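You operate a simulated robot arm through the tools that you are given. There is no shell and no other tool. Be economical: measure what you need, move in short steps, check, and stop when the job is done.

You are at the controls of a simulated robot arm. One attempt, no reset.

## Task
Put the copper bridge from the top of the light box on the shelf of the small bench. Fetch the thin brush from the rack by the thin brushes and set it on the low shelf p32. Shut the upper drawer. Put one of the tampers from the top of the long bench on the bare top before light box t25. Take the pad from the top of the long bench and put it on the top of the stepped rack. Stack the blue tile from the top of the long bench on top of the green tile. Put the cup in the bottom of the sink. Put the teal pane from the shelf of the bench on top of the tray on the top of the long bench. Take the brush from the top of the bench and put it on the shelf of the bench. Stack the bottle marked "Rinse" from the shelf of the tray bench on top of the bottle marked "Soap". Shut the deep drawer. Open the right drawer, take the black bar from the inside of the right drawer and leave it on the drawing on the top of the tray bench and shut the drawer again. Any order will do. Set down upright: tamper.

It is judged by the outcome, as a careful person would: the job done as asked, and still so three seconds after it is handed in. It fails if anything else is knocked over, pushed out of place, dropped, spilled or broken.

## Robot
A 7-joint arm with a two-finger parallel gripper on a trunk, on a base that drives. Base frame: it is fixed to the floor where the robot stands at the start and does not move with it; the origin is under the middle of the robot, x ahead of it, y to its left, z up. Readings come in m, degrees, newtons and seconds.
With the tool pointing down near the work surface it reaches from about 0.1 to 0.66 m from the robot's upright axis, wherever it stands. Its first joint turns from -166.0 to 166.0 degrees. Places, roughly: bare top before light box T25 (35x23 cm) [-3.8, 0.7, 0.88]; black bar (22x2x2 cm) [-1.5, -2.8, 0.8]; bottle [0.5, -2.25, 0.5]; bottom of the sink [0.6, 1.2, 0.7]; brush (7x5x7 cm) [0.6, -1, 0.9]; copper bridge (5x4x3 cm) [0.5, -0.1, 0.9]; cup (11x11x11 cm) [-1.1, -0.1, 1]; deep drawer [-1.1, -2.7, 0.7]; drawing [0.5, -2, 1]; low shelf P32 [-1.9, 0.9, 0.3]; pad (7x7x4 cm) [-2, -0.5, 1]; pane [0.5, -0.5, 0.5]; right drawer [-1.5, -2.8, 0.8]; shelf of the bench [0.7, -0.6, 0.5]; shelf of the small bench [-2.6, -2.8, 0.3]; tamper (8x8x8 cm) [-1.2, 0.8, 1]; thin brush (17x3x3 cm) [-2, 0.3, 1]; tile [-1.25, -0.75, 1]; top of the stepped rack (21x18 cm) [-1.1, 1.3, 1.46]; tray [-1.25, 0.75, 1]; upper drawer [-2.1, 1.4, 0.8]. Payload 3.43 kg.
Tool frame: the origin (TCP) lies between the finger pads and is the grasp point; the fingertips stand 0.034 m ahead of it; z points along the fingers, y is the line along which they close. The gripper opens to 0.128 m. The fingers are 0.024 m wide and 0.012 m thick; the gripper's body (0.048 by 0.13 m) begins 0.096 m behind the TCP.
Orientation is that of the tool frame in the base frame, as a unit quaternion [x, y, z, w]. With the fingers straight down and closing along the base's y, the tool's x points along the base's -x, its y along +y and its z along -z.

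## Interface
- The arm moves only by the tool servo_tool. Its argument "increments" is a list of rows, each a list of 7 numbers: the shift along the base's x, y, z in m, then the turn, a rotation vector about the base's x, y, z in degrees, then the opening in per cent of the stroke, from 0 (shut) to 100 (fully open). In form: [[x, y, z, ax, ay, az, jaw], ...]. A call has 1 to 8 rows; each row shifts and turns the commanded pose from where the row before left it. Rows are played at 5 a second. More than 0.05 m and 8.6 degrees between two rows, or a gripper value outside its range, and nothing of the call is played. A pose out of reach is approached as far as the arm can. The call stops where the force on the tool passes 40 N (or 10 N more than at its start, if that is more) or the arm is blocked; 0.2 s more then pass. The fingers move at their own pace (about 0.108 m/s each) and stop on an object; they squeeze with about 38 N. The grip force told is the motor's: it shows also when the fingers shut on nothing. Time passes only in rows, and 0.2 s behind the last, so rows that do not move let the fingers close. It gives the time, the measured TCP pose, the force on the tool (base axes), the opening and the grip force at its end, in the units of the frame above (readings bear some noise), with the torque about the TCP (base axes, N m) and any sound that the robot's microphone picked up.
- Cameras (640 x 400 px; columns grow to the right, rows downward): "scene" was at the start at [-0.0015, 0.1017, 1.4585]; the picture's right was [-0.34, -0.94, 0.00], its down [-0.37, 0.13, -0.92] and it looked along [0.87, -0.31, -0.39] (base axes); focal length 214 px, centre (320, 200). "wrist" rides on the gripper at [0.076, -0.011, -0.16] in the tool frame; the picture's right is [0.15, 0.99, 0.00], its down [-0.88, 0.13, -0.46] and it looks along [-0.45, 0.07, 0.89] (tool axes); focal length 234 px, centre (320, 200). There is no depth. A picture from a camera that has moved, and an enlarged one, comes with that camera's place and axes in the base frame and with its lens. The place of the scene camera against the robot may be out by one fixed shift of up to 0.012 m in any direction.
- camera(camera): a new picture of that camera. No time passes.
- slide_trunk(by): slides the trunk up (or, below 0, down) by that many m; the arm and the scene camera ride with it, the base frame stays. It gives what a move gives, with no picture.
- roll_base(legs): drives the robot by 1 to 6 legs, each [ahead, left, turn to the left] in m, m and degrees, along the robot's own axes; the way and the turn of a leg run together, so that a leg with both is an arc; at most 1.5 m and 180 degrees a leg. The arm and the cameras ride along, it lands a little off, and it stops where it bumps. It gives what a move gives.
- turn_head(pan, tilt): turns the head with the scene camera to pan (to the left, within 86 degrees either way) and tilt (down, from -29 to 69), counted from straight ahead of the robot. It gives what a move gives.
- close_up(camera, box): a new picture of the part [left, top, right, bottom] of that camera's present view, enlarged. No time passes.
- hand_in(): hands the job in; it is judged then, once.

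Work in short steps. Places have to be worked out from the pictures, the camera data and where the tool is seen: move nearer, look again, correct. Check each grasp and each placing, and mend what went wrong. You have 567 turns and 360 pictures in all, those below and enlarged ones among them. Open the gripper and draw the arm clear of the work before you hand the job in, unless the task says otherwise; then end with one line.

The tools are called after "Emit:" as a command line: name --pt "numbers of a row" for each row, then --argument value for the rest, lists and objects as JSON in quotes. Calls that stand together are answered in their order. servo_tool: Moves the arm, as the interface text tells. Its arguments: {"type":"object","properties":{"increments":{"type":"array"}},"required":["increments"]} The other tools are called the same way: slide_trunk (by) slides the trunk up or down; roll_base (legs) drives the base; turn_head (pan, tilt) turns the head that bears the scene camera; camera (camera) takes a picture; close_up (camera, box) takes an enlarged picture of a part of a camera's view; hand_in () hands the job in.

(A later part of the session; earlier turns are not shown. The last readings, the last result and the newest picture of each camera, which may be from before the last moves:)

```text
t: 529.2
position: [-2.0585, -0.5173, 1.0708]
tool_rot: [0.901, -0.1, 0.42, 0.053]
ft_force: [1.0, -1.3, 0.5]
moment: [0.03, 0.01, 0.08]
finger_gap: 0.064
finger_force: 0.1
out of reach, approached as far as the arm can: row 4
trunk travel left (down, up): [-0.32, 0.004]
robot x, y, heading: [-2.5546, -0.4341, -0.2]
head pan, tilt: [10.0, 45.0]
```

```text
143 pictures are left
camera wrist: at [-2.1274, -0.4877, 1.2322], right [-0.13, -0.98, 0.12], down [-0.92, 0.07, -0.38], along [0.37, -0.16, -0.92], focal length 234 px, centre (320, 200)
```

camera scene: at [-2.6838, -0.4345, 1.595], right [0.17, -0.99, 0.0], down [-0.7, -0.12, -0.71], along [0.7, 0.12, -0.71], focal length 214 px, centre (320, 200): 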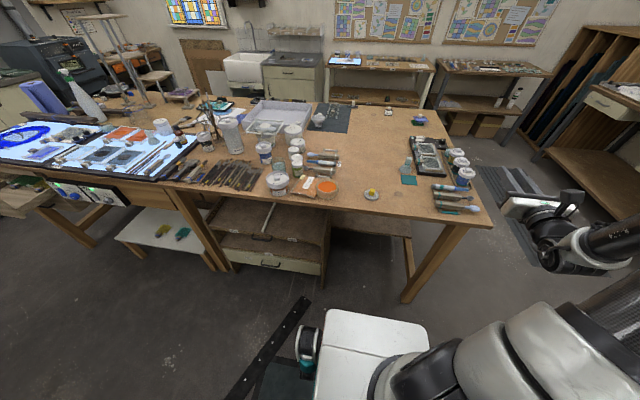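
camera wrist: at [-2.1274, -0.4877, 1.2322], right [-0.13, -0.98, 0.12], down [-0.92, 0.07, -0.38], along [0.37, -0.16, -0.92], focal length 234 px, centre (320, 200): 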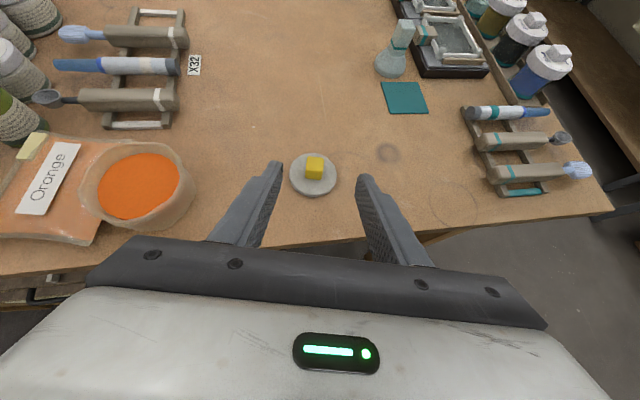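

The tilt is right; knob at (−1.982,−0.531). I approach and close.

Emit:
servo_tool --pt "0.02 -0.004 -0.03 0 0 0 50" --pt "0.02 -0.004 -0.025 0 0 0 50" --pt "0.018 -0.004 -0.017 0 0 0 50" --pt "0 0 0 0 0 0 50"

Emit:
camera --camera "wrist"

```text
t: 530.2
position: [-1.9987, -0.5266, 0.9981]
tool_rot: [0.901, -0.1, 0.418, 0.053]
ft_force: [0.1, -0.4, -0.2]
moment: [0.02, 0.01, -0.01]
finger_gap: 0.0641
finger_force: 0.0
trunk travel left (down, up): [-0.32, 0.004]
robot x, y, heading: [-2.5561, -0.432, -0.1]
head pan, tilt: [10.0, 45.0]
```

```text
142 pictures are left
camera wrist: at [-2.0679, -0.4986, 1.1589], right [-0.13, -0.98, 0.12], down [-0.92, 0.07, -0.38], along [0.36, -0.16, -0.92], focal length 234 px, centre (320, 200)
```

wrist: 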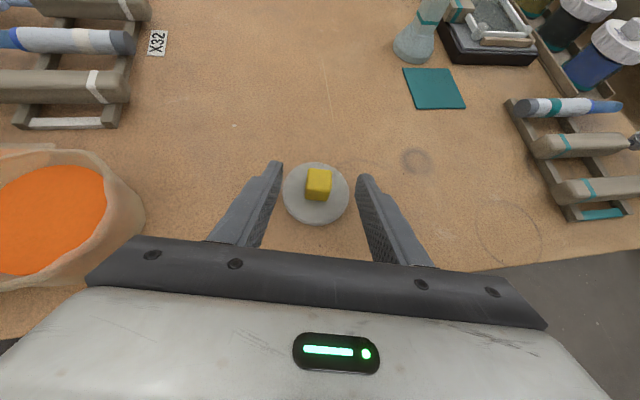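

Emit:
servo_tool --pt "0.003 0 -0.005 0 0 0 50" --pt "0 0 0 0 0 0 0" --pt "0 0 0 0 0 0 0" --pt "0 0 0 0 0 0 0"

Emit:
servo_tool --pt "0 0 0.03 0 0 0 0" --pt "0 0 0.045 0 0 0 0" --pt "0 0 0.045 0 0 0 0" --pt "0 0 0.045 0 0 0 0"

Emit:
camera --camera "wrist"

```text
t: 531.2
position: [-1.9964, -0.5275, 0.9942]
tool_rot: [0.901, -0.1, 0.419, 0.053]
ft_force: [-1.4, 0.5, 1.5]
moment: [0.05, -0.03, 0.03]
finger_gap: 0.0207
finger_force: 37.7
trunk travel left (down, up): [-0.32, 0.004]
robot x, y, heading: [-2.5526, -0.4315, 0.1]
head pan, tilt: [10.0, 45.0]
```

```text
t: 532.2
position: [-1.9974, -0.5277, 1.1595]
tool_rot: [0.901, -0.1, 0.418, 0.054]
ft_force: [0.6, 0.6, 0.3]
moment: [0.02, 0.0, 0.01]
finger_gap: 0.0205
finger_force: 38.1
trunk travel left (down, up): [-0.32, 0.004]
robot x, y, heading: [-2.5542, -0.4285, -0.2]
head pan, tilt: [10.0, 45.0]
```

```text
141 pictures are left
camera wrist: at [-2.0655, -0.4976, 1.3198], right [-0.13, -0.98, 0.12], down [-0.92, 0.07, -0.38], along [0.36, -0.16, -0.92], focal length 234 px, centre (320, 200)
```

wrist: 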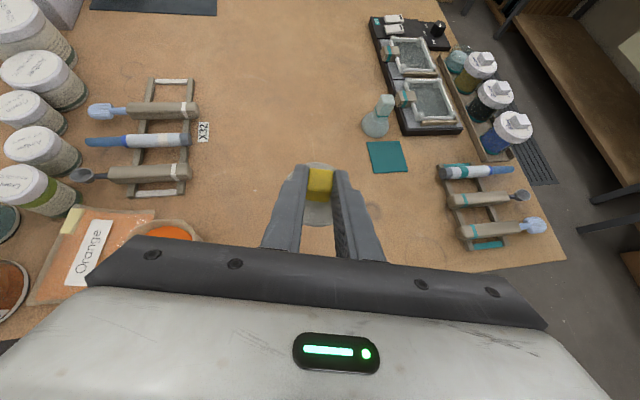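

Held with the tilted tool. I raise it, then drive around the bench's south end to the east aisle.

Emit:
servo_tool --pt "0 0 0.04 0 0 0 0" --pt "-0.02 0 0.04 0 0 0 0" --pt "-0.02 0 0.03 0 0 0 0"

Emit:
roll_base --legs '[[-0.1, 0, 0], [0, -1.12, 0], [1.2, 0, 0], [0.95, 0, 0]]'

Emit:
camera --camera "wrist"

```text
t: 533.0
position: [-2.031, -0.5286, 1.2588]
tool_rot: [0.902, -0.1, 0.416, 0.057]
ft_force: [0.5, -0.4, 0.5]
moment: [0.0, -0.01, 0.0]
finger_gap: 0.0207
finger_force: 38.2
out of reach, approached as far as the arm can: row 3
trunk travel left (down, up): [-0.32, 0.004]
robot x, y, heading: [-2.5585, -0.4295, -0.1]
head pan, tilt: [10.0, 45.0]
```

```text
t: 555.0
position: [0.0318, -1.606, 1.2589]
tool_rot: [0.902, -0.094, 0.417, 0.055]
ft_force: [0.8, 0.5, -0.6]
moment: [0.04, 0.02, 0.01]
finger_gap: 0.0207
finger_force: 38.3
trunk travel left (down, up): [-0.32, 0.004]
robot x, y, heading: [-0.4926, -1.5215, 0.9]
head pan, tilt: [10.0, 45.0]
```

```text
140 pictures are left
camera wrist: at [-0.0352, -1.5766, 1.419], right [-0.12, -0.98, 0.13], down [-0.93, 0.06, -0.37], along [0.36, -0.17, -0.92], focal length 234 px, centre (320, 200)
```

wrist: 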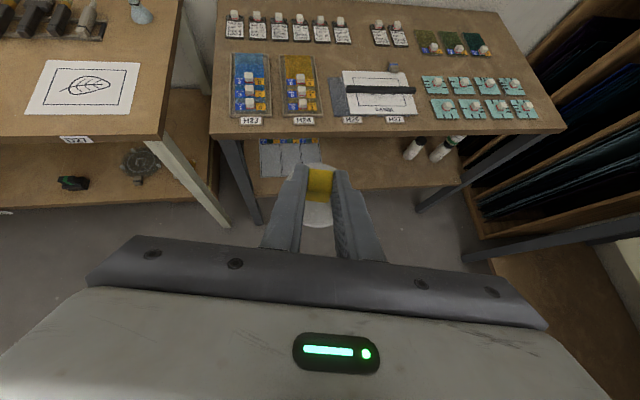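

Everything there still looks right. I go north along the east aisle and turn to face the long bench.

Emit:
roll_base --legs '[[0.1, 1.45, -1], [0.08, 0.4, 0], [0, 0, 90], [0, 0, 90]]'

Emit:
turn_head --pan -40 --tilt 20

Emit:
camera --camera "scene"

```text
t: 581.0
position: [-0.828, 0.4412, 1.2581]
tool_rot: [0.107, 0.901, 0.06, -0.416]
ft_force: [0.2, -0.6, -0.9]
moment: [-0.02, -0.03, -0.03]
finger_gap: 0.0204
finger_force: 37.7
trunk travel left (down, up): [-0.32, 0.004]
robot x, y, heading: [-0.3041, 0.3349, 179.0]
head pan, tilt: [10.0, 45.0]
```

```text
t: 582.2
position: [-0.8278, 0.4413, 1.2595]
tool_rot: [0.106, 0.901, 0.059, -0.417]
ft_force: [-0.1, 0.4, 0.1]
moment: [0.0, -0.01, 0.02]
finger_gap: 0.0207
finger_force: 37.7
trunk travel left (down, up): [-0.32, 0.004]
robot x, y, heading: [-0.3031, 0.3371, 178.9]
head pan, tilt: [-40.0, 20.0]
```

```text
139 pictures are left
camera scene: at [-0.2871, 0.2495, 1.6336], right [0.65, 0.76, 0.0], down [0.26, -0.22, -0.94], along [-0.71, 0.61, -0.34], focal length 214 px, centre (320, 200)
```

scene: 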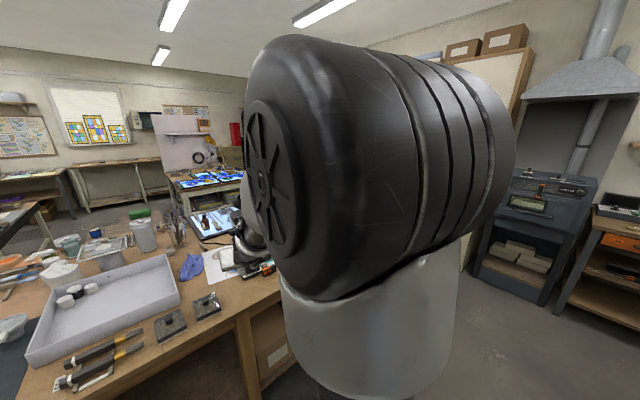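

The arm hides the rack. I back off slightly and shift north in front of the rack, keeping clear.

Emit:
roll_base --legs '[[-0.12, 0, 1], [0, -0.8, 0]]'

Emit:
turn_head --pan 0 --tilt 20

Emit:
camera --camera "scene"

Emit:
camera --camera "wrist"

```text
t: 591.0
position: [-0.7111, 1.2231, 1.2587]
tool_rot: [0.099, 0.902, 0.057, -0.416]
ft_force: [0.7, -0.2, -0.8]
moment: [-0.01, -0.01, 0.03]
finger_gap: 0.0208
finger_force: 37.5
trunk travel left (down, up): [-0.32, 0.004]
robot x, y, heading: [-0.1906, 1.1264, -179.9]
head pan, tilt: [-40.0, 20.0]
```

```text
t: 592.1
position: [-0.7116, 1.2234, 1.258]
tool_rot: [0.098, 0.902, 0.056, -0.416]
ft_force: [-0.1, 0.0, -0.5]
moment: [-0.01, -0.01, -0.01]
finger_gap: 0.0205
finger_force: 38.2
trunk travel left (down, up): [-0.32, 0.004]
robot x, y, heading: [-0.1893, 1.1243, -179.9]
head pan, tilt: [0.0, 20.0]
```

```text
138 pictures are left
camera scene: at [-0.1894, 0.9814, 1.6336], right [0.0, 1.0, 0.0], down [0.34, 0.0, -0.94], along [-0.94, 0.0, -0.34], focal length 214 px, centre (320, 200)
```

scene: 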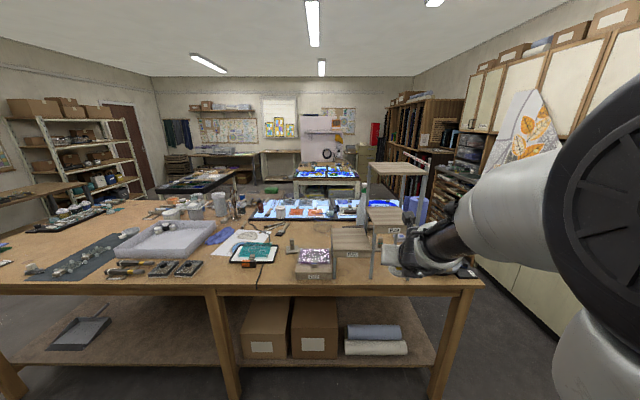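

```text
137 pictures are left
camera wrist: at [-0.6441, 1.1925, 1.419], right [0.13, 0.98, 0.13], down [0.92, -0.07, -0.38], along [-0.36, 0.17, -0.92], focal length 234 px, centre (320, 200)
```

wrist: 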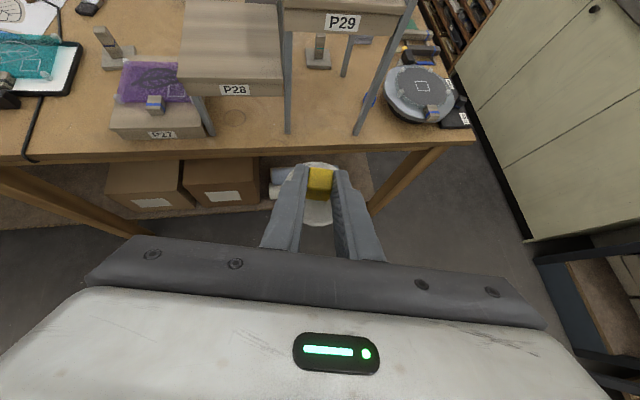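

Emit:
close_up --camera "scene" --box '[290, 140, 450, 280]'

```text
2.86 times, centred on (370, 210) of scene
camera zoom: at [-0.1894, 0.9814, 1.6336], right [0.0, 1.0, 0.0], down [0.34, 0.0, -0.94], along [-0.94, 0.0, -0.34], focal length 613 px, centre (177, 171)
```

zoom: 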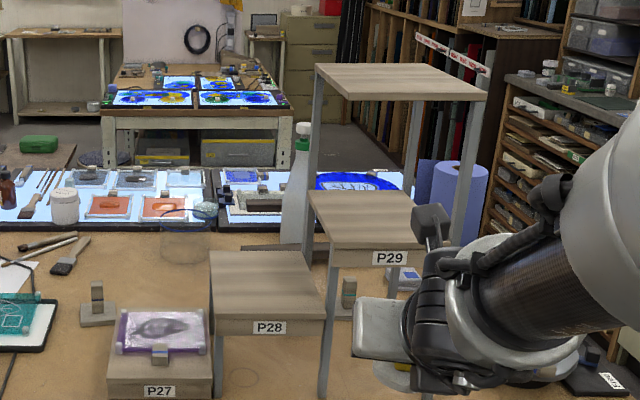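

The rack's top plate spans x −0.95…−1.16, y 1.20…1.375 at z≈1.46. I raise the pad above it first.

Emit:
servo_tool --pt "-0.005 0 0.045 0 0 0 0" --pt "-0.005 0 0.045 0 0 0 0" --pt "-0.005 0 0.045 0 0 0 0" --pt "-0.005 0 0.045 0 0 0 0" --pt "0 0 0.045 0 0 0 0" --pt "0 0 0.045 0 0 0 0" --pt "0 0 0.04 0 0 0 0"

Emit:
camera --camera "wrist"

Emit:
camera --camera "scene"

```text
t: 593.7
position: [-0.7318, 1.2209, 1.5693]
tool_rot: [0.097, 0.902, 0.055, -0.417]
ft_force: [0.1, 0.9, 0.3]
moment: [-0.03, -0.04, 0.01]
finger_gap: 0.0207
finger_force: 37.9
trunk travel left (down, up): [-0.32, 0.004]
robot x, y, heading: [-0.1901, 1.1288, -179.6]
head pan, tilt: [0.0, 20.0]
```

```text
135 pictures are left
camera wrist: at [-0.6645, 1.192, 1.729], right [0.13, 0.98, 0.13], down [0.92, -0.07, -0.37], along [-0.36, 0.17, -0.92], focal length 234 px, centre (320, 200)
```

wrist: 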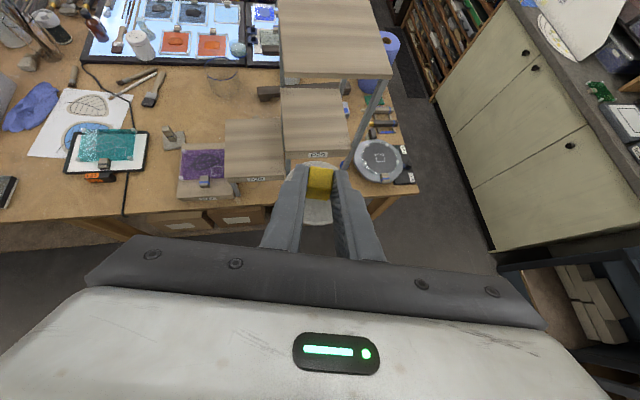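

```text
134 pictures are left
camera scene: at [-0.1895, 0.9813, 1.6336], right [0.0, 1.0, 0.0], down [0.34, 0.0, -0.94], along [-0.94, 0.0, -0.34], focal length 214 px, centre (320, 200)
```

scene: 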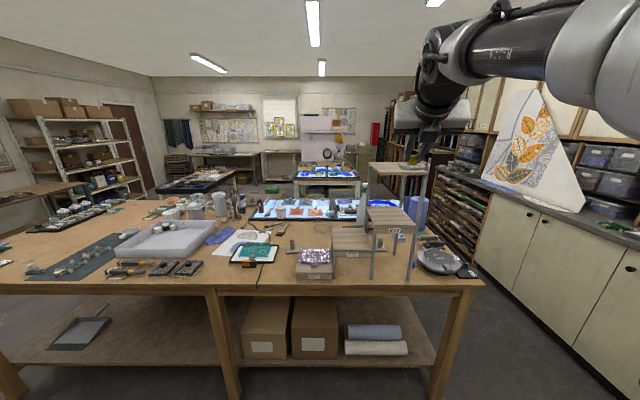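

Wrist view refines the plate: front x −0.98, y 1.207–1.393. I drive ahead 0.3 m and right 7.5 cm, with the pad 6 cm above the plate level.

Emit:
roll_base --legs '[[0, -0.075, 0], [0.3, 0, 0]]'

Emit:
camera --camera "wrist"

Emit:
close_up --camera "scene" --box '[340, 110, 480, 220]'

```text
t: 596.8
position: [-1.0338, 1.2965, 1.5676]
tool_rot: [0.098, 0.902, 0.056, -0.416]
ft_force: [0.8, -0.4, -0.3]
moment: [0.03, -0.03, -0.02]
finger_gap: 0.0208
finger_force: 37.9
trunk travel left (down, up): [-0.32, 0.004]
robot x, y, heading: [-0.4886, 1.2019, -179.6]
head pan, tilt: [0.0, 20.0]
```

```text
133 pictures are left
camera wrist: at [-0.9661, 1.2664, 1.7285], right [0.13, 0.98, 0.13], down [0.92, -0.07, -0.37], along [-0.36, 0.17, -0.92], focal length 234 px, centre (320, 200)
```

wrist: 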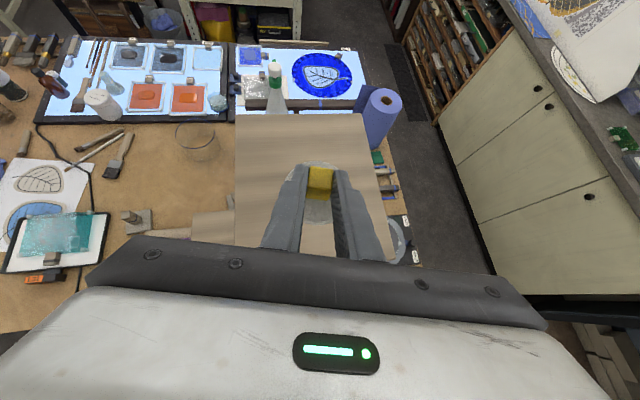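

```text
3.64 times, centred on (410, 165) of scene
camera zoom: at [-0.4913, 1.0551, 1.6336], right [0.0, 1.0, 0.0], down [0.34, 0.0, -0.94], along [-0.94, 0.0, -0.34], focal length 780 px, centre (-7, 327)
```

zoom: 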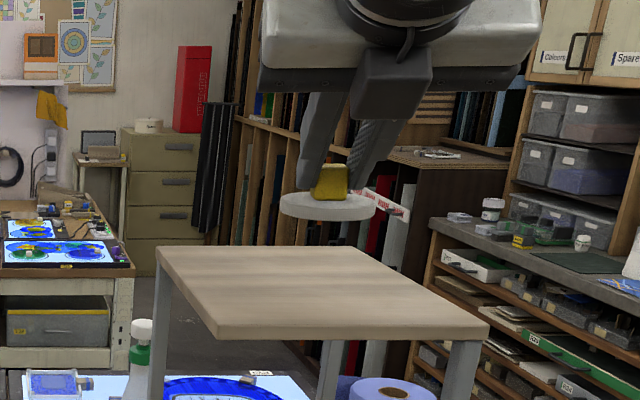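

The pad hovers over the plate. I move 3.5 cm further in and lower.

Emit:
servo_tool --pt "-0.018 0.002 -0.01 0 0 0 0" --pt "-0.017 0.003 -0.015 0 0 0 0" --pt "0 0 -0.015 0 0 0 0" --pt "0 0 0 0 0 0 0"

Emit:
servo_tool --pt "0 0 -0.005 0 0 0 0" --pt "0 0 -0.004 0 0 0 0" --pt "0 0 0 0 0 0 0"

Emit:
close_up --camera "scene" --box '[340, 110, 480, 220]'

```text
t: 597.8
position: [-1.0685, 1.3017, 1.5271]
tool_rot: [0.098, 0.902, 0.055, -0.417]
ft_force: [-0.9, -0.5, -0.4]
moment: [-0.01, 0.0, 0.0]
finger_gap: 0.0205
finger_force: 37.8
trunk travel left (down, up): [-0.32, 0.004]
robot x, y, heading: [-0.4889, 1.201, -179.6]
head pan, tilt: [0.0, 20.0]
```

```text
t: 598.6
position: [-1.0694, 1.3003, 1.5189]
tool_rot: [0.098, 0.902, 0.056, -0.416]
ft_force: [-1.2, 0.2, -0.5]
moment: [0.01, 0.01, 0.0]
finger_gap: 0.0206
finger_force: 38.6
trunk travel left (down, up): [-0.32, 0.004]
robot x, y, heading: [-0.4886, 1.201, -179.6]
head pan, tilt: [0.0, 20.0]
```

```text
3.64 times, centred on (410, 165) of scene
camera zoom: at [-0.4907, 1.0551, 1.6336], right [0.0, 1.0, 0.0], down [0.34, 0.0, -0.94], along [-0.94, 0.0, -0.34], focal length 780 px, centre (-7, 327)
```

zoom: 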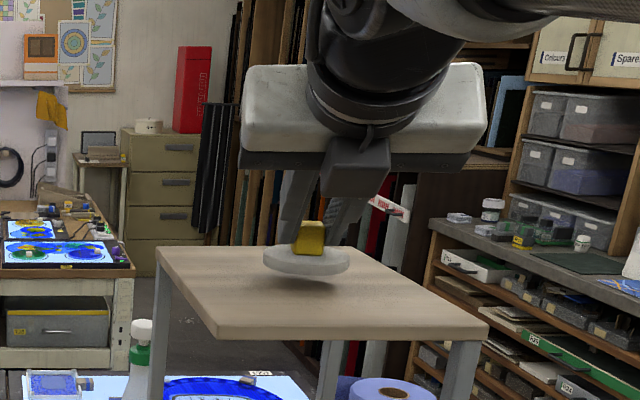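

Close above the plate; small steps until contact.

Emit:
servo_tool --pt "0 0 -0.004 0 0 0 0" --pt "0 0 -0.003 0 0 0 0" --pt "0 0 0 0 0 0 0"

Emit:
servo_tool --pt "0 0 -0.003 0 0 0 0" --pt "0 0 0 0 0 0 0"

Emit:
servo_tool --pt "0 0 -0.003 0 0 0 0" --pt "0 0 0 0 0 0 0"

```text
t: 599.4
position: [-1.0693, 1.3011, 1.5124]
tool_rot: [0.099, 0.902, 0.057, -0.417]
ft_force: [-0.2, -0.3, -0.4]
moment: [0.0, -0.03, 0.01]
finger_gap: 0.0207
finger_force: 38.2
trunk travel left (down, up): [-0.32, 0.004]
robot x, y, heading: [-0.4919, 1.202, -179.8]
head pan, tilt: [0.0, 20.0]
```

```text
t: 600.0
position: [-1.07, 1.301, 1.5087]
tool_rot: [0.098, 0.902, 0.055, -0.417]
ft_force: [-0.2, 0.1, -0.5]
moment: [-0.01, -0.01, 0.03]
finger_gap: 0.0207
finger_force: 38.1
trunk travel left (down, up): [-0.32, 0.004]
robot x, y, heading: [-0.4926, 1.1994, -179.7]
head pan, tilt: [0.0, 20.0]
```

```text
t: 600.6
position: [-1.0685, 1.3011, 1.5065]
tool_rot: [0.099, 0.902, 0.057, -0.417]
ft_force: [0.1, -0.3, -0.1]
moment: [-0.01, 0.0, 0.02]
finger_gap: 0.021
finger_force: 37.7
trunk travel left (down, up): [-0.32, 0.004]
robot x, y, heading: [-0.4915, 1.2044, -179.6]
head pan, tilt: [0.0, 20.0]
```

Emit:
servo_tool --pt "0 0 -0.003 0 0 0 0" --pt "0 0 0 0 0 0 0"

Emit:
servo_tool --pt "0 0 -0.003 0 0 0 0" --pt "0 0 0 0 0 0 0"

Emit:
close_up --camera "scene" --box '[370, 140, 450, 200]'

```text
t: 601.2
position: [-1.0674, 1.3009, 1.5042]
tool_rot: [0.099, 0.901, 0.056, -0.419]
ft_force: [-1.7, 1.2, 9.4]
moment: [-0.22, 0.36, -0.02]
finger_gap: 0.0206
finger_force: 38.3
trunk travel left (down, up): [-0.32, 0.004]
robot x, y, heading: [-0.4897, 1.2024, -179.9]
head pan, tilt: [0.0, 20.0]
```

```text
t: 601.8
position: [-1.0681, 1.2997, 1.5037]
tool_rot: [0.098, 0.9, 0.055, -0.421]
ft_force: [-3.5, 2.1, 26.9]
moment: [-0.26, 0.53, -0.05]
finger_gap: 0.0207
finger_force: 38.2
trunk travel left (down, up): [-0.32, 0.004]
robot x, y, heading: [-0.4904, 1.1977, -179.8]
head pan, tilt: [0.0, 20.0]
```

```text
6.67 times, centred on (410, 170) of scene
camera zoom: at [-0.489, 1.055, 1.6339], right [0.0, 1.0, 0.0], down [0.34, 0.0, -0.94], along [-0.94, 0.0, -0.34], focal length 1430 px, centre (-280, 400)
```

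zoom: 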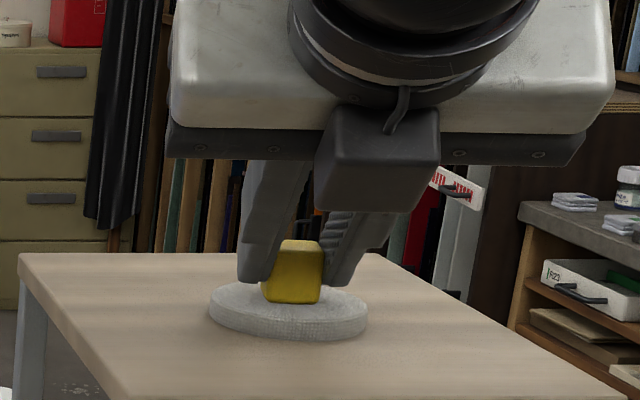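

Pad rests on the top. I relieve, open and withdraw along the tool axis upward.

Emit:
servo_tool --pt "0 0 0.004 0 0 0 0" --pt "0 0 0 0 0 0 30" --pt "0 0 0 0 0 0 50" --pt "0.012 -0.002 0.01 0 0 0 50" --pt "0.022 -0.004 0.018 0 0 0 50" --pt "0.03 -0.004 0.025 0 0 0 50"

Emit:
close_up --camera "scene" --box '[340, 110, 480, 220]'

```text
t: 603.2
position: [-1.0027, 1.2903, 1.5586]
tool_rot: [0.099, 0.901, 0.056, -0.418]
ft_force: [0.4, 1.2, -0.6]
moment: [-0.03, 0.02, -0.02]
finger_gap: 0.064
finger_force: 0.0
trunk travel left (down, up): [-0.32, 0.004]
robot x, y, heading: [-0.4867, 1.2015, -179.9]
head pan, tilt: [0.0, 20.0]
```

```text
3.64 times, centred on (410, 165) of scene
camera zoom: at [-0.4902, 1.0551, 1.6336], right [0.0, 1.0, 0.0], down [0.34, 0.0, -0.94], along [-0.94, 0.0, -0.34], focal length 780 px, centre (-7, 327)
```

zoom: 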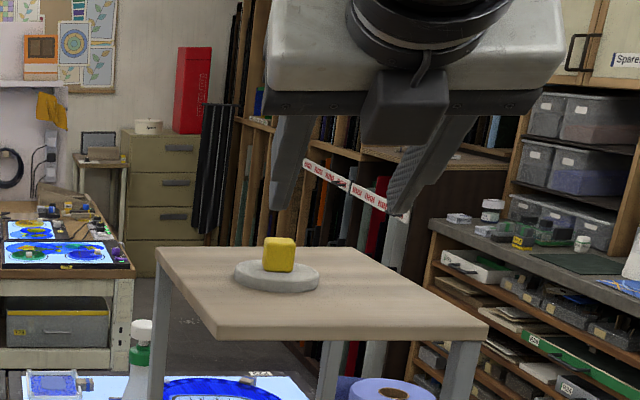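

The pad sits on the rack's top. Now a tamper: I back off, lower and turn the tool straight down, then shift south.

Emit:
roll_base --legs '[[-0.3, 0, 0]]'

Emit:
servo_tool --pt "0.0 0 -0.04 -1.78 -8.2 0 50" --pt "0.0 0 -0.04 -1.78 -8.2 0 50" --pt "0.0 0 -0.04 -1.78 -8.2 0 50" --pt "0.0 0 -0.04 -1.78 -8.2 0 50" --pt "0.0 0 -0.04 -1.78 -8.2 0 50" --pt "0.0 0 -0.04 -1.78 -8.2 0 50" --pt "0 0 -0.045 0 0 6 50" --pt "0 0 -0.045 0 0 6 50"

Emit:
roll_base --legs '[[0, 0.45, 0], [0.14, 0, 0]]'

Emit:
camera --camera "wrist"

Emit:
camera --camera "scene"

```text
t: 605.2
position: [-0.7061, 1.291, 1.5581]
tool_rot: [0.099, 0.902, 0.057, -0.417]
ft_force: [0.5, 0.4, 0.3]
moment: [0.0, 0.01, 0.02]
finger_gap: 0.0643
finger_force: 0.1
trunk travel left (down, up): [-0.32, 0.004]
robot x, y, heading: [-0.1935, 1.2027, -180.2]
head pan, tilt: [0.0, 20.0]
```

```text
t: 607.0
position: [-0.7064, 1.2923, 1.2275]
tool_rot: [-0.002, 1.0, 0.01, 0.006]
ft_force: [0.2, 0.1, 0.2]
moment: [-0.02, 0.02, 0.0]
finger_gap: 0.0641
finger_force: 0.1
trunk travel left (down, up): [-0.32, 0.004]
robot x, y, heading: [-0.1913, 1.2007, -180.0]
head pan, tilt: [0.0, 20.0]
```

```text
t: 612.9
position: [-0.8434, 0.8334, 1.2284]
tool_rot: [-0.002, 1.0, 0.011, 0.006]
ft_force: [0.8, 0.7, 0.1]
moment: [0.02, -0.02, 0.0]
finger_gap: 0.064
finger_force: 0.0
trunk travel left (down, up): [-0.32, 0.004]
robot x, y, heading: [-0.325, 0.7454, -180.0]
head pan, tilt: [0.0, 20.0]
```

```text
128 pictures are left
camera wrist: at [-0.9204, 0.8197, 1.3864], right [-0.15, 0.99, 0.02], down [0.88, 0.12, 0.47], along [0.46, 0.09, -0.88], focal length 234 px, centre (320, 200)
```

wrist: 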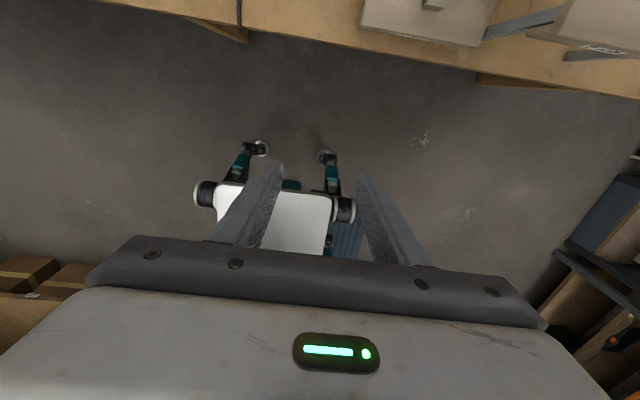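

```text
127 pictures are left
camera scene: at [-0.3288, 0.5987, 1.6336], right [0.0, 1.0, 0.0], down [0.34, 0.0, -0.94], along [-0.94, 0.0, -0.34], focal length 214 px, centre (320, 200)
```

scene: 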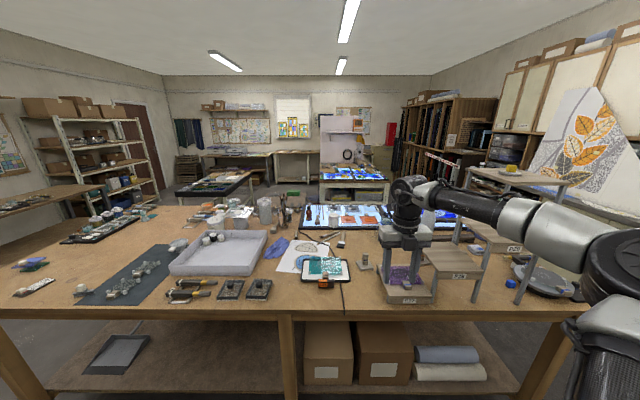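

The tamper is at about (−1.23,0.82). I advance the base 0.26 m and extend over it.

Emit:
roll_base --legs '[[0.26, 0, 0]]'

Emit:
servo_tool --pt "-0.03 -0.003 0 0 0 0 60" --pt "-0.03 -0.003 0 0 0 0 60" --pt "-0.03 -0.003 0 0 0 0 60" --pt "0 0 0 0 0 0 60"

Emit:
camera --camera "wrist"

Emit:
camera --camera "scene"

```text
t: 614.7
position: [-1.1035, 0.8333, 1.2283]
tool_rot: [-0.001, 1.0, 0.011, 0.006]
ft_force: [0.3, -1.0, 0.2]
moment: [0.0, 0.03, -0.02]
finger_gap: 0.0639
finger_force: 0.0
trunk travel left (down, up): [-0.32, 0.004]
robot x, y, heading: [-0.5881, 0.7452, -179.8]
head pan, tilt: [0.0, 20.0]
```

```text
t: 615.7
position: [-1.1931, 0.8236, 1.2291]
tool_rot: [-0.003, 1.0, 0.011, 0.005]
ft_force: [0.1, -0.2, 0.5]
moment: [-0.04, -0.01, 0.01]
finger_gap: 0.0768
finger_force: 0.1
trunk travel left (down, up): [-0.32, 0.004]
robot x, y, heading: [-0.5855, 0.7434, -179.5]
head pan, tilt: [0.0, 20.0]
```

```text
126 pictures are left
camera wrist: at [-1.2703, 0.8091, 1.3864], right [-0.15, 0.99, 0.02], down [0.88, 0.12, 0.47], along [0.46, 0.09, -0.88], focal length 234 px, centre (320, 200)
```

wrist: 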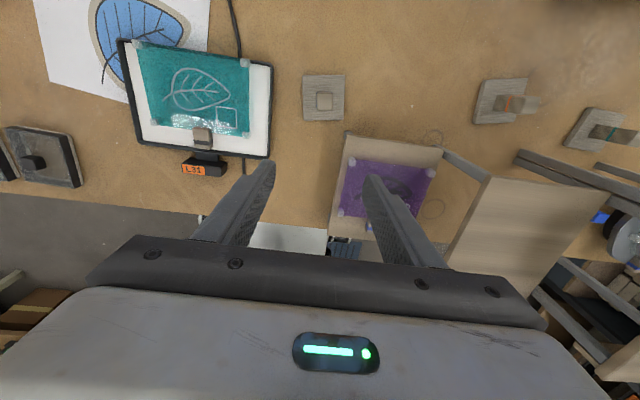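

```text
125 pictures are left
camera scene: at [-0.5885, 0.5973, 1.6336], right [-0.01, 1.0, 0.0], down [0.34, 0.0, -0.94], along [-0.94, 0.0, -0.34], focal length 214 px, centre (320, 200)
```

scene: 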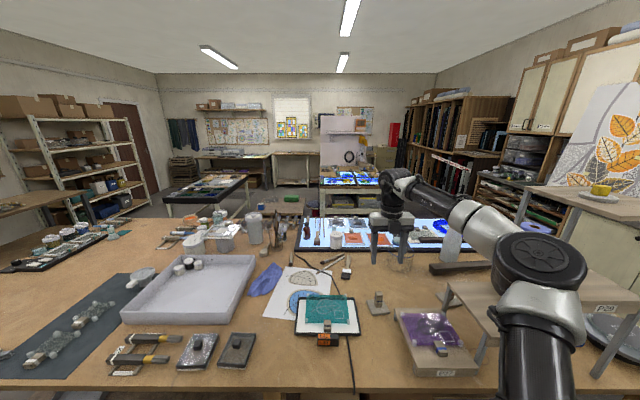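

The tamper's post is at (−1.2425,0.825), rotated ~8°. I align, move over and lower part-way.

Emit:
servo_tool --pt "-0.025 0.001 -0.03 0 0 4 50" --pt "-0.0245 0.0005 -0.04 0 0 4 50" --pt "0 0 -0.045 0 0 0 50" --pt "0 0 -0.03 0 0 0 50" --pt "0 0 0 0 0 0 50"

Emit:
camera --camera "wrist"

```text
t: 616.9
position: [-1.2408, 0.8241, 1.0835]
tool_rot: [-0.071, 0.997, 0.012, 0.004]
ft_force: [-0.7, -1.1, -0.1]
moment: [-0.03, 0.0, 0.05]
finger_gap: 0.0638
finger_force: 0.0
trunk travel left (down, up): [-0.32, 0.004]
robot x, y, heading: [-0.5874, 0.7431, -179.3]
head pan, tilt: [0.0, 20.0]
```

```text
124 pictures are left
camera wrist: at [-1.3164, 0.7988, 1.2413], right [-0.29, 0.96, 0.02], down [0.85, 0.24, 0.47], along [0.44, 0.15, -0.88], focal length 234 px, centre (320, 200)
```

wrist: 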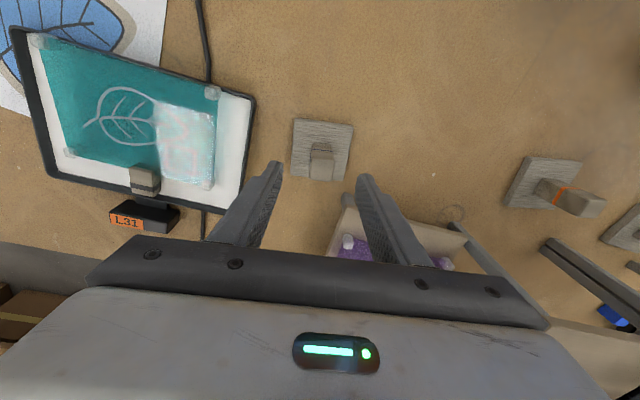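

P27's corner is close to the +y finger. I rise and rotate the tool a quarter turn so the fingers close along x instead.

Emit:
servo_tool --pt "0 0 0.045 0 0 0 50" --pt "0 0 0.03 0 0 -8.2 50" --pt "0 0 0 0 0 -8.2 50" --pt "0 0 0 0 0 -8.2 50" --pt "0 0 0 0 0 -8.2 50" --pt "0 0 0 0 0 -8.2 50" --pt "0 0 0 0 0 -8.2 50" --pt "0 0 0 0 0 -8.2 50"

Emit:
servo_tool --pt "0 0 0.0 0 0 -8.2 50" --pt "0 0 0.0 0 0 -8.2 50" --pt "0 0 0 0 0 -8.2 50" --pt "0 0 0 0 0 -7.9 50" --pt "0 0 0 0 0 0 50"

Emit:
camera --camera "wrist"

```text
t: 618.7
position: [-1.2429, 0.8246, 1.1582]
tool_rot: [0.417, 0.909, 0.007, 0.009]
ft_force: [-0.1, 0.3, -0.4]
moment: [-0.03, 0.0, 0.0]
finger_gap: 0.0639
finger_force: 0.2
trunk travel left (down, up): [-0.32, 0.004]
robot x, y, heading: [-0.5869, 0.7394, -179.5]
head pan, tilt: [0.0, 20.0]
```

```text
t: 619.9
position: [-1.2424, 0.8258, 1.1581]
tool_rot: [0.655, 0.756, 0.004, 0.011]
ft_force: [0.3, 0.1, -0.1]
moment: [0.02, -0.02, 0.01]
finger_gap: 0.0641
finger_force: 0.0
trunk travel left (down, up): [-0.32, 0.004]
robot x, y, heading: [-0.5884, 0.7425, -179.8]
head pan, tilt: [0.0, 20.0]
```

```text
123 pictures are left
camera wrist: at [-1.2679, 0.9002, 1.3165], right [0.96, 0.29, 0.02], down [0.24, -0.85, 0.47], along [0.15, -0.44, -0.88], focal length 234 px, centre (320, 200)
```

wrist: 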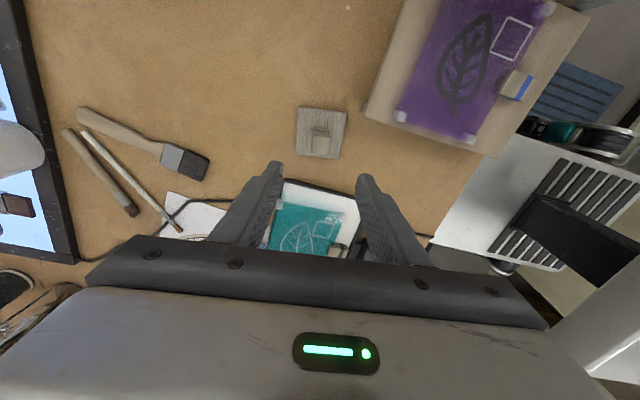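

Views disagree a little on the post's position; I zoom to measure precisely.

Emit:
close_up --camera "wrist" --box '[280, 90, 376, 170]'

```text
5.00 times, centred on (328, 130) of wrist
camera zoom: at [-1.2679, 0.9002, 1.3165], right [0.96, 0.29, 0.02], down [0.24, -0.85, 0.47], along [0.15, -0.44, -0.88], focal length 1171 px, centre (280, 550)
```

zoom: 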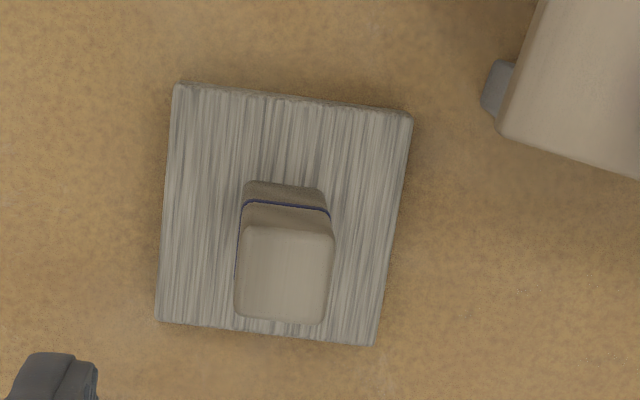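

The post's top centre is right on the tool axis. I descend and close on the post.

Emit:
servo_tool --pt "0 0.001 -0.045 0 0 0 40" --pt "0 0.001 -0.045 0 0 0 40" --pt "0 0 -0.04 0 0 0 40" --pt "0 0 -0.018 0 0 0 40" --pt "0 0 0 0 0 0 0" --pt "0 0 0 0 0 0 0" --pt "0 0 0 0 0 0 0"

Emit:
camera --camera "wrist"

```text
t: 621.5
position: [-1.2416, 0.8266, 1.0107]
tool_rot: [0.654, 0.756, 0.005, 0.01]
ft_force: [0.3, -0.1, 1.7]
moment: [-0.05, 0.08, 0.02]
finger_gap: 0.0235
finger_force: 38.2
trunk travel left (down, up): [-0.32, 0.004]
robot x, y, heading: [-0.589, 0.7417, -179.5]
head pan, tilt: [0.0, 20.0]
```

```text
121 pictures are left
camera wrist: at [-1.2677, 0.9019, 1.1688], right [0.96, 0.29, 0.02], down [0.25, -0.85, 0.47], along [0.15, -0.44, -0.88], focal length 234 px, centre (320, 200)
```

wrist: 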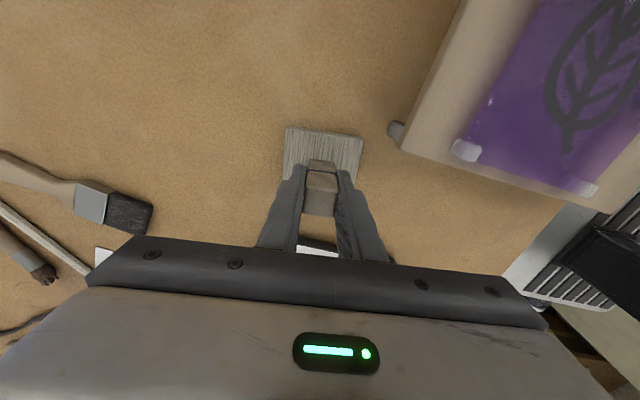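

Gripped (2.35 cm). I lift straight up well clear of the rack tier.

Emit:
servo_tool --pt "0 0 0.03 0 0 0 0" --pt "0 0 0.045 0 0 0 0" --pt "0 0 0.045 0 0 0 0" --pt "0 0 0.045 0 0 0 0" --pt "0 0 0.04 0 0 0 0" --pt "0 0 0 0 0 0 0"

Emit:
camera --camera "scene"

```text
t: 622.9
position: [-1.2414, 0.8272, 1.2154]
tool_rot: [0.654, 0.757, 0.005, 0.011]
ft_force: [0.6, 1.5, -1.1]
moment: [0.01, 0.0, -0.02]
finger_gap: 0.0234
finger_force: 37.9
trunk travel left (down, up): [-0.32, 0.004]
robot x, y, heading: [-0.59, 0.7435, -179.6]
head pan, tilt: [0.0, 20.0]
```

```text
120 pictures are left
camera scene: at [-0.5885, 0.5974, 1.6336], right [-0.01, 1.0, 0.0], down [0.34, 0.0, -0.94], along [-0.94, 0.0, -0.34], focal length 214 px, centre (320, 200)
```

scene: 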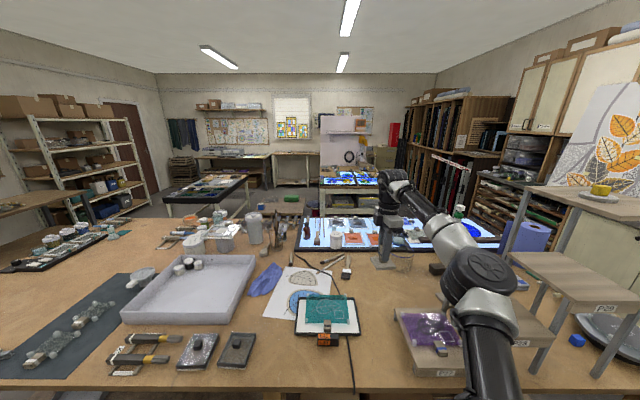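

The tamper is held. I carry it around the south side: first back off, then south along the east aisle.

Emit:
roll_base --legs '[[-0.2, 0, 0], [0, 1.4, 0], [0, 1.35, 0], [1.4, 0, 0]]'

Emit:
camera --camera "scene"

```text
t: 657.3
position: [-2.4697, -1.9128, 1.2144]
tool_rot: [0.657, 0.753, 0.005, 0.012]
ft_force: [-0.6, 0.1, -2.1]
moment: [0.04, -0.02, 0.01]
finger_gap: 0.0236
finger_force: 37.7
trunk travel left (down, up): [-0.32, 0.004]
robot x, y, heading: [-1.8114, -2.0009, 179.7]
head pan, tilt: [0.0, 20.0]
```

```text
119 pictures are left
camera scene: at [-1.816, -2.1485, 1.6336], right [0.0, 1.0, 0.0], down [0.34, 0.0, -0.94], along [-0.94, 0.0, -0.34], focal length 214 px, centre (320, 200)
```

scene: 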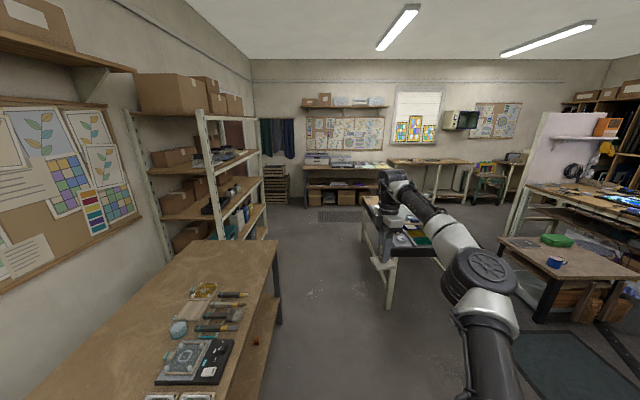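

The corridor is clear. I continue west, then turn north west of the mosaic table.

Emit:
roll_base --legs '[[1.4, 0.0, 0], [1.25, 0, 0]]'

Emit:
turn_head --pan -60 --tilt 25

Emit:
camera --camera "scene"

```text
t: 670.1
position: [-5.1152, -1.9447, 1.2147]
tool_rot: [0.651, 0.759, 0.005, 0.011]
ft_force: [-0.2, 0.6, -2.0]
moment: [0.01, 0.0, 0.0]
finger_gap: 0.0235
finger_force: 38.3
trunk travel left (down, up): [-0.32, 0.004]
robot x, y, heading: [-4.4598, -2.0226, -179.1]
head pan, tilt: [0.0, 20.0]
```

```text
t: 671.4
position: [-5.1139, -1.9453, 1.2151]
tool_rot: [0.65, 0.759, 0.005, 0.011]
ft_force: [-0.2, 0.8, -1.9]
moment: [0.01, 0.02, -0.02]
finger_gap: 0.0236
finger_force: 37.9
trunk travel left (down, up): [-0.32, 0.004]
robot x, y, heading: [-4.4579, -2.0231, -179.2]
head pan, tilt: [-60.0, 25.0]
```

```text
118 pictures are left
camera scene: at [-4.4129, -2.0874, 1.6255], right [0.86, 0.51, 0.0], down [0.22, -0.36, -0.91], along [-0.47, 0.78, -0.42], focal length 214 px, centre (320, 200)
```

scene: 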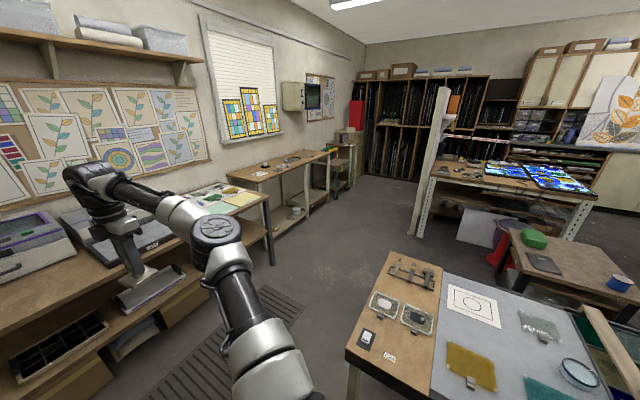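

The passage between the mosaic table (west edge ≈ −4.57) and the west bench (≈ −5.4) is wide enough. I step south, turn north, shift west and go up.

Emit:
roll_base --legs '[[0, 0.2, -1], [0, 0, -90], [0, 0.5, 0]]'

Emit:
turn_head --pan 0 --tilt 35

Emit:
camera --camera "scene"

```text
t: 682.8
position: [-4.8757, -1.569, 1.2146]
tool_rot: [0.997, 0.076, -0.003, 0.012]
ft_force: [0.3, -0.1, -1.2]
moment: [0.01, 0.02, -0.01]
finger_gap: 0.0236
finger_force: 38.1
trunk travel left (down, up): [-0.32, 0.004]
robot x, y, heading: [-4.9511, -2.2219, 90.8]
head pan, tilt: [-60.0, 25.0]
```

```text
t: 684.0
position: [-4.8753, -1.5684, 1.2131]
tool_rot: [0.997, 0.076, -0.004, 0.011]
ft_force: [0.5, 0.5, -1.2]
moment: [0.0, -0.02, -0.01]
finger_gap: 0.0239
finger_force: 38.0
trunk travel left (down, up): [-0.32, 0.004]
robot x, y, heading: [-4.954, -2.2255, 90.6]
head pan, tilt: [0.0, 35.0]
```

```text
117 pictures are left
camera scene: at [-5.0916, -2.2348, 1.6098], right [1.0, 0.01, 0.0], down [0.01, -0.57, -0.82], along [-0.01, 0.82, -0.57], focal length 214 px, centre (320, 200)
```

scene: 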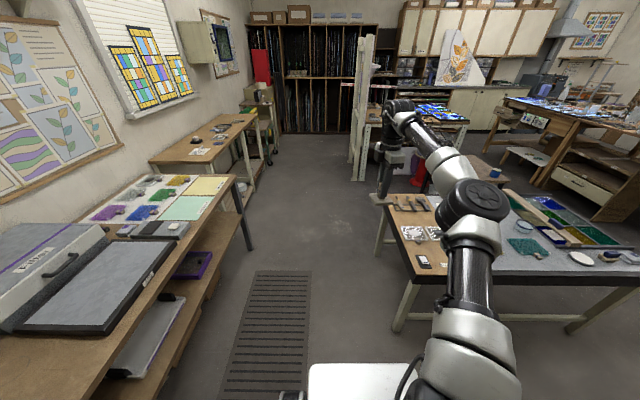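

Clear ahead. I drive north 1.9 m, then east toward the light table's front.

Emit:
roll_base --legs '[[1.45, 0.03, 0], [0.45, 0, 0], [0, -0.5, 0]]'

Emit:
turn_head --pan -10 --tilt 35

Emit:
camera --camera "scene"

```text
t: 698.5
position: [-4.4161, 0.3451, 1.2145]
tool_rot: [0.997, 0.073, -0.004, 0.011]
ft_force: [0.5, 0.1, -0.6]
moment: [-0.02, 0.04, -0.02]
finger_gap: 0.0234
finger_force: 38.1
trunk travel left (down, up): [-0.32, 0.004]
robot x, y, heading: [-4.5039, -0.3119, 90.4]
head pan, tilt: [0.0, 35.0]
```

```text
t: 699.3
position: [-4.4176, 0.3446, 1.2145]
tool_rot: [0.997, 0.073, -0.005, 0.011]
ft_force: [0.1, 0.4, -1.2]
moment: [-0.01, -0.01, -0.03]
finger_gap: 0.0236
finger_force: 37.7
trunk travel left (down, up): [-0.32, 0.004]
robot x, y, heading: [-4.4981, -0.3141, 90.5]
head pan, tilt: [-10.0, 35.0]
```

```text
116 pictures are left
camera scene: at [-4.6225, -0.322, 1.6098], right [0.99, -0.17, 0.0], down [-0.1, -0.57, -0.82], along [0.14, 0.81, -0.57], focal length 214 px, centre (320, 200)
```

scene: 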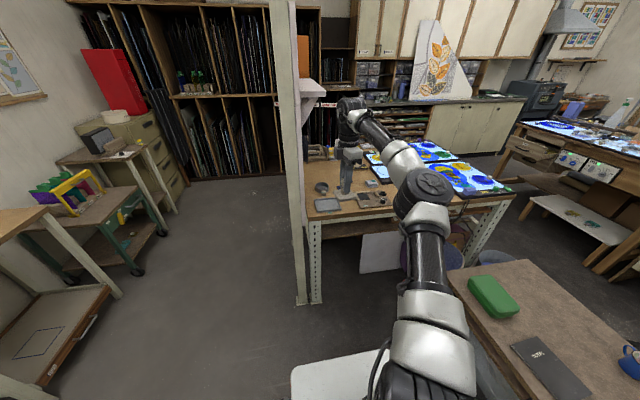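

I shift right 0.38 m and ahead a little, then inspect the bare top.

Emit:
roll_base --legs '[[0, -0.36, 0], [0.2, 0, 0]]'

Emit:
camera --camera "scene"

Emit:
camera --camera "wrist"

```text
t: 704.5
position: [-4.0601, 0.5466, 1.2148]
tool_rot: [0.997, 0.074, -0.004, 0.011]
ft_force: [-0.7, 0.4, -2.4]
moment: [-0.02, 0.01, 0.01]
finger_gap: 0.0237
finger_force: 38.0
trunk travel left (down, up): [-0.32, 0.004]
robot x, y, heading: [-4.1361, -0.1042, 90.5]
head pan, tilt: [-10.0, 35.0]
```

```text
115 pictures are left
camera scene: at [-4.2643, -0.1197, 1.6097], right [0.99, -0.17, 0.0], down [-0.1, -0.57, -0.82], along [0.14, 0.81, -0.57], focal length 214 px, centre (320, 200)
```

scene: 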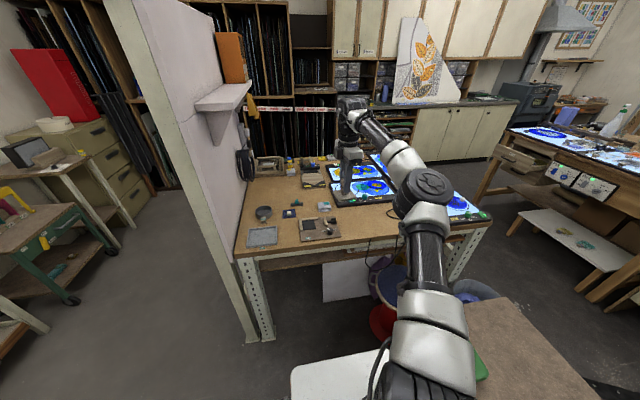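

```text
114 pictures are left
camera wrist: at [-3.9854, 0.5726, 1.3725], right [0.29, -0.96, 0.02], down [-0.85, -0.25, 0.47], along [-0.44, -0.15, -0.88], focal length 234 px, centre (320, 200)
```

wrist: 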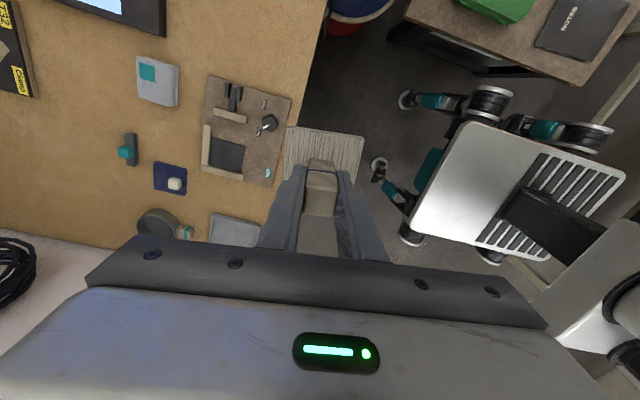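

The bare area before the light box spans about x −4.0…−3.65, y 0.59…0.84. I drive 0.2 m ahead and move the tamper to about (−3.89,0.70).

Emit:
roll_base --legs '[[0.2, -0.03, 0]]'

Emit:
servo_tool --pt "0.035 -0.01 0 0 0 0 0" --pt "0.035 -0.01 0 0 0 0 0" --pt "0.035 -0.01 0 0 0 0 0" --pt "0.03 -0.01 0 0 0 0 0" --pt "0 0 0 0 0 0 0"

Emit:
camera --camera "wrist"

Emit:
camera --camera "scene"

```text
t: 706.1
position: [-4.0324, 0.7448, 1.2146]
tool_rot: [0.997, 0.074, -0.005, 0.011]
ft_force: [0.8, 0.1, -1.7]
moment: [-0.03, 0.02, 0.0]
finger_gap: 0.0236
finger_force: 37.9
trunk travel left (down, up): [-0.32, 0.004]
robot x, y, heading: [-4.1144, 0.0877, 90.6]
head pan, tilt: [-10.0, 35.0]
```

```text
t: 707.3
position: [-3.8975, 0.7042, 1.2135]
tool_rot: [0.997, 0.074, -0.004, 0.01]
ft_force: [0.7, 0.0, -1.5]
moment: [-0.02, -0.02, 0.02]
finger_gap: 0.0234
finger_force: 38.2
trunk travel left (down, up): [-0.32, 0.004]
robot x, y, heading: [-4.1146, 0.0893, 90.5]
head pan, tilt: [-10.0, 35.0]
```

```text
113 pictures are left
camera wrist: at [-3.8232, 0.7304, 1.3732], right [0.29, -0.96, 0.02], down [-0.85, -0.25, 0.47], along [-0.44, -0.15, -0.88], focal length 234 px, centre (320, 200)
```

wrist: 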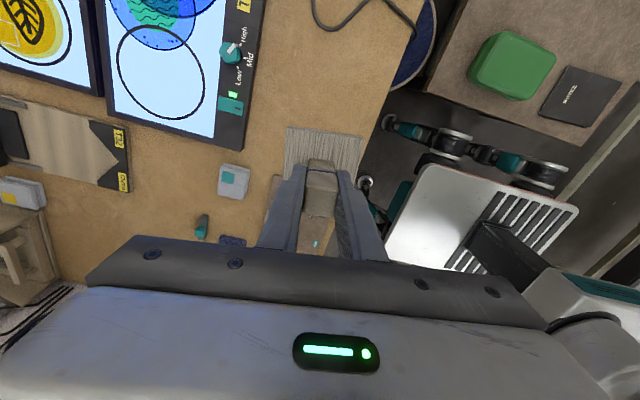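

```text
112 pictures are left
camera scene: at [-4.2361, 0.0779, 1.6098], right [0.99, -0.17, 0.0], down [-0.1, -0.57, -0.82], along [0.14, 0.81, -0.57], focal length 214 px, centre (320, 200)
```

scene: 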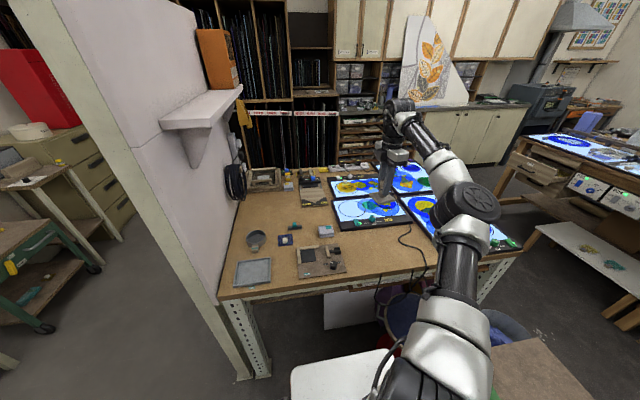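

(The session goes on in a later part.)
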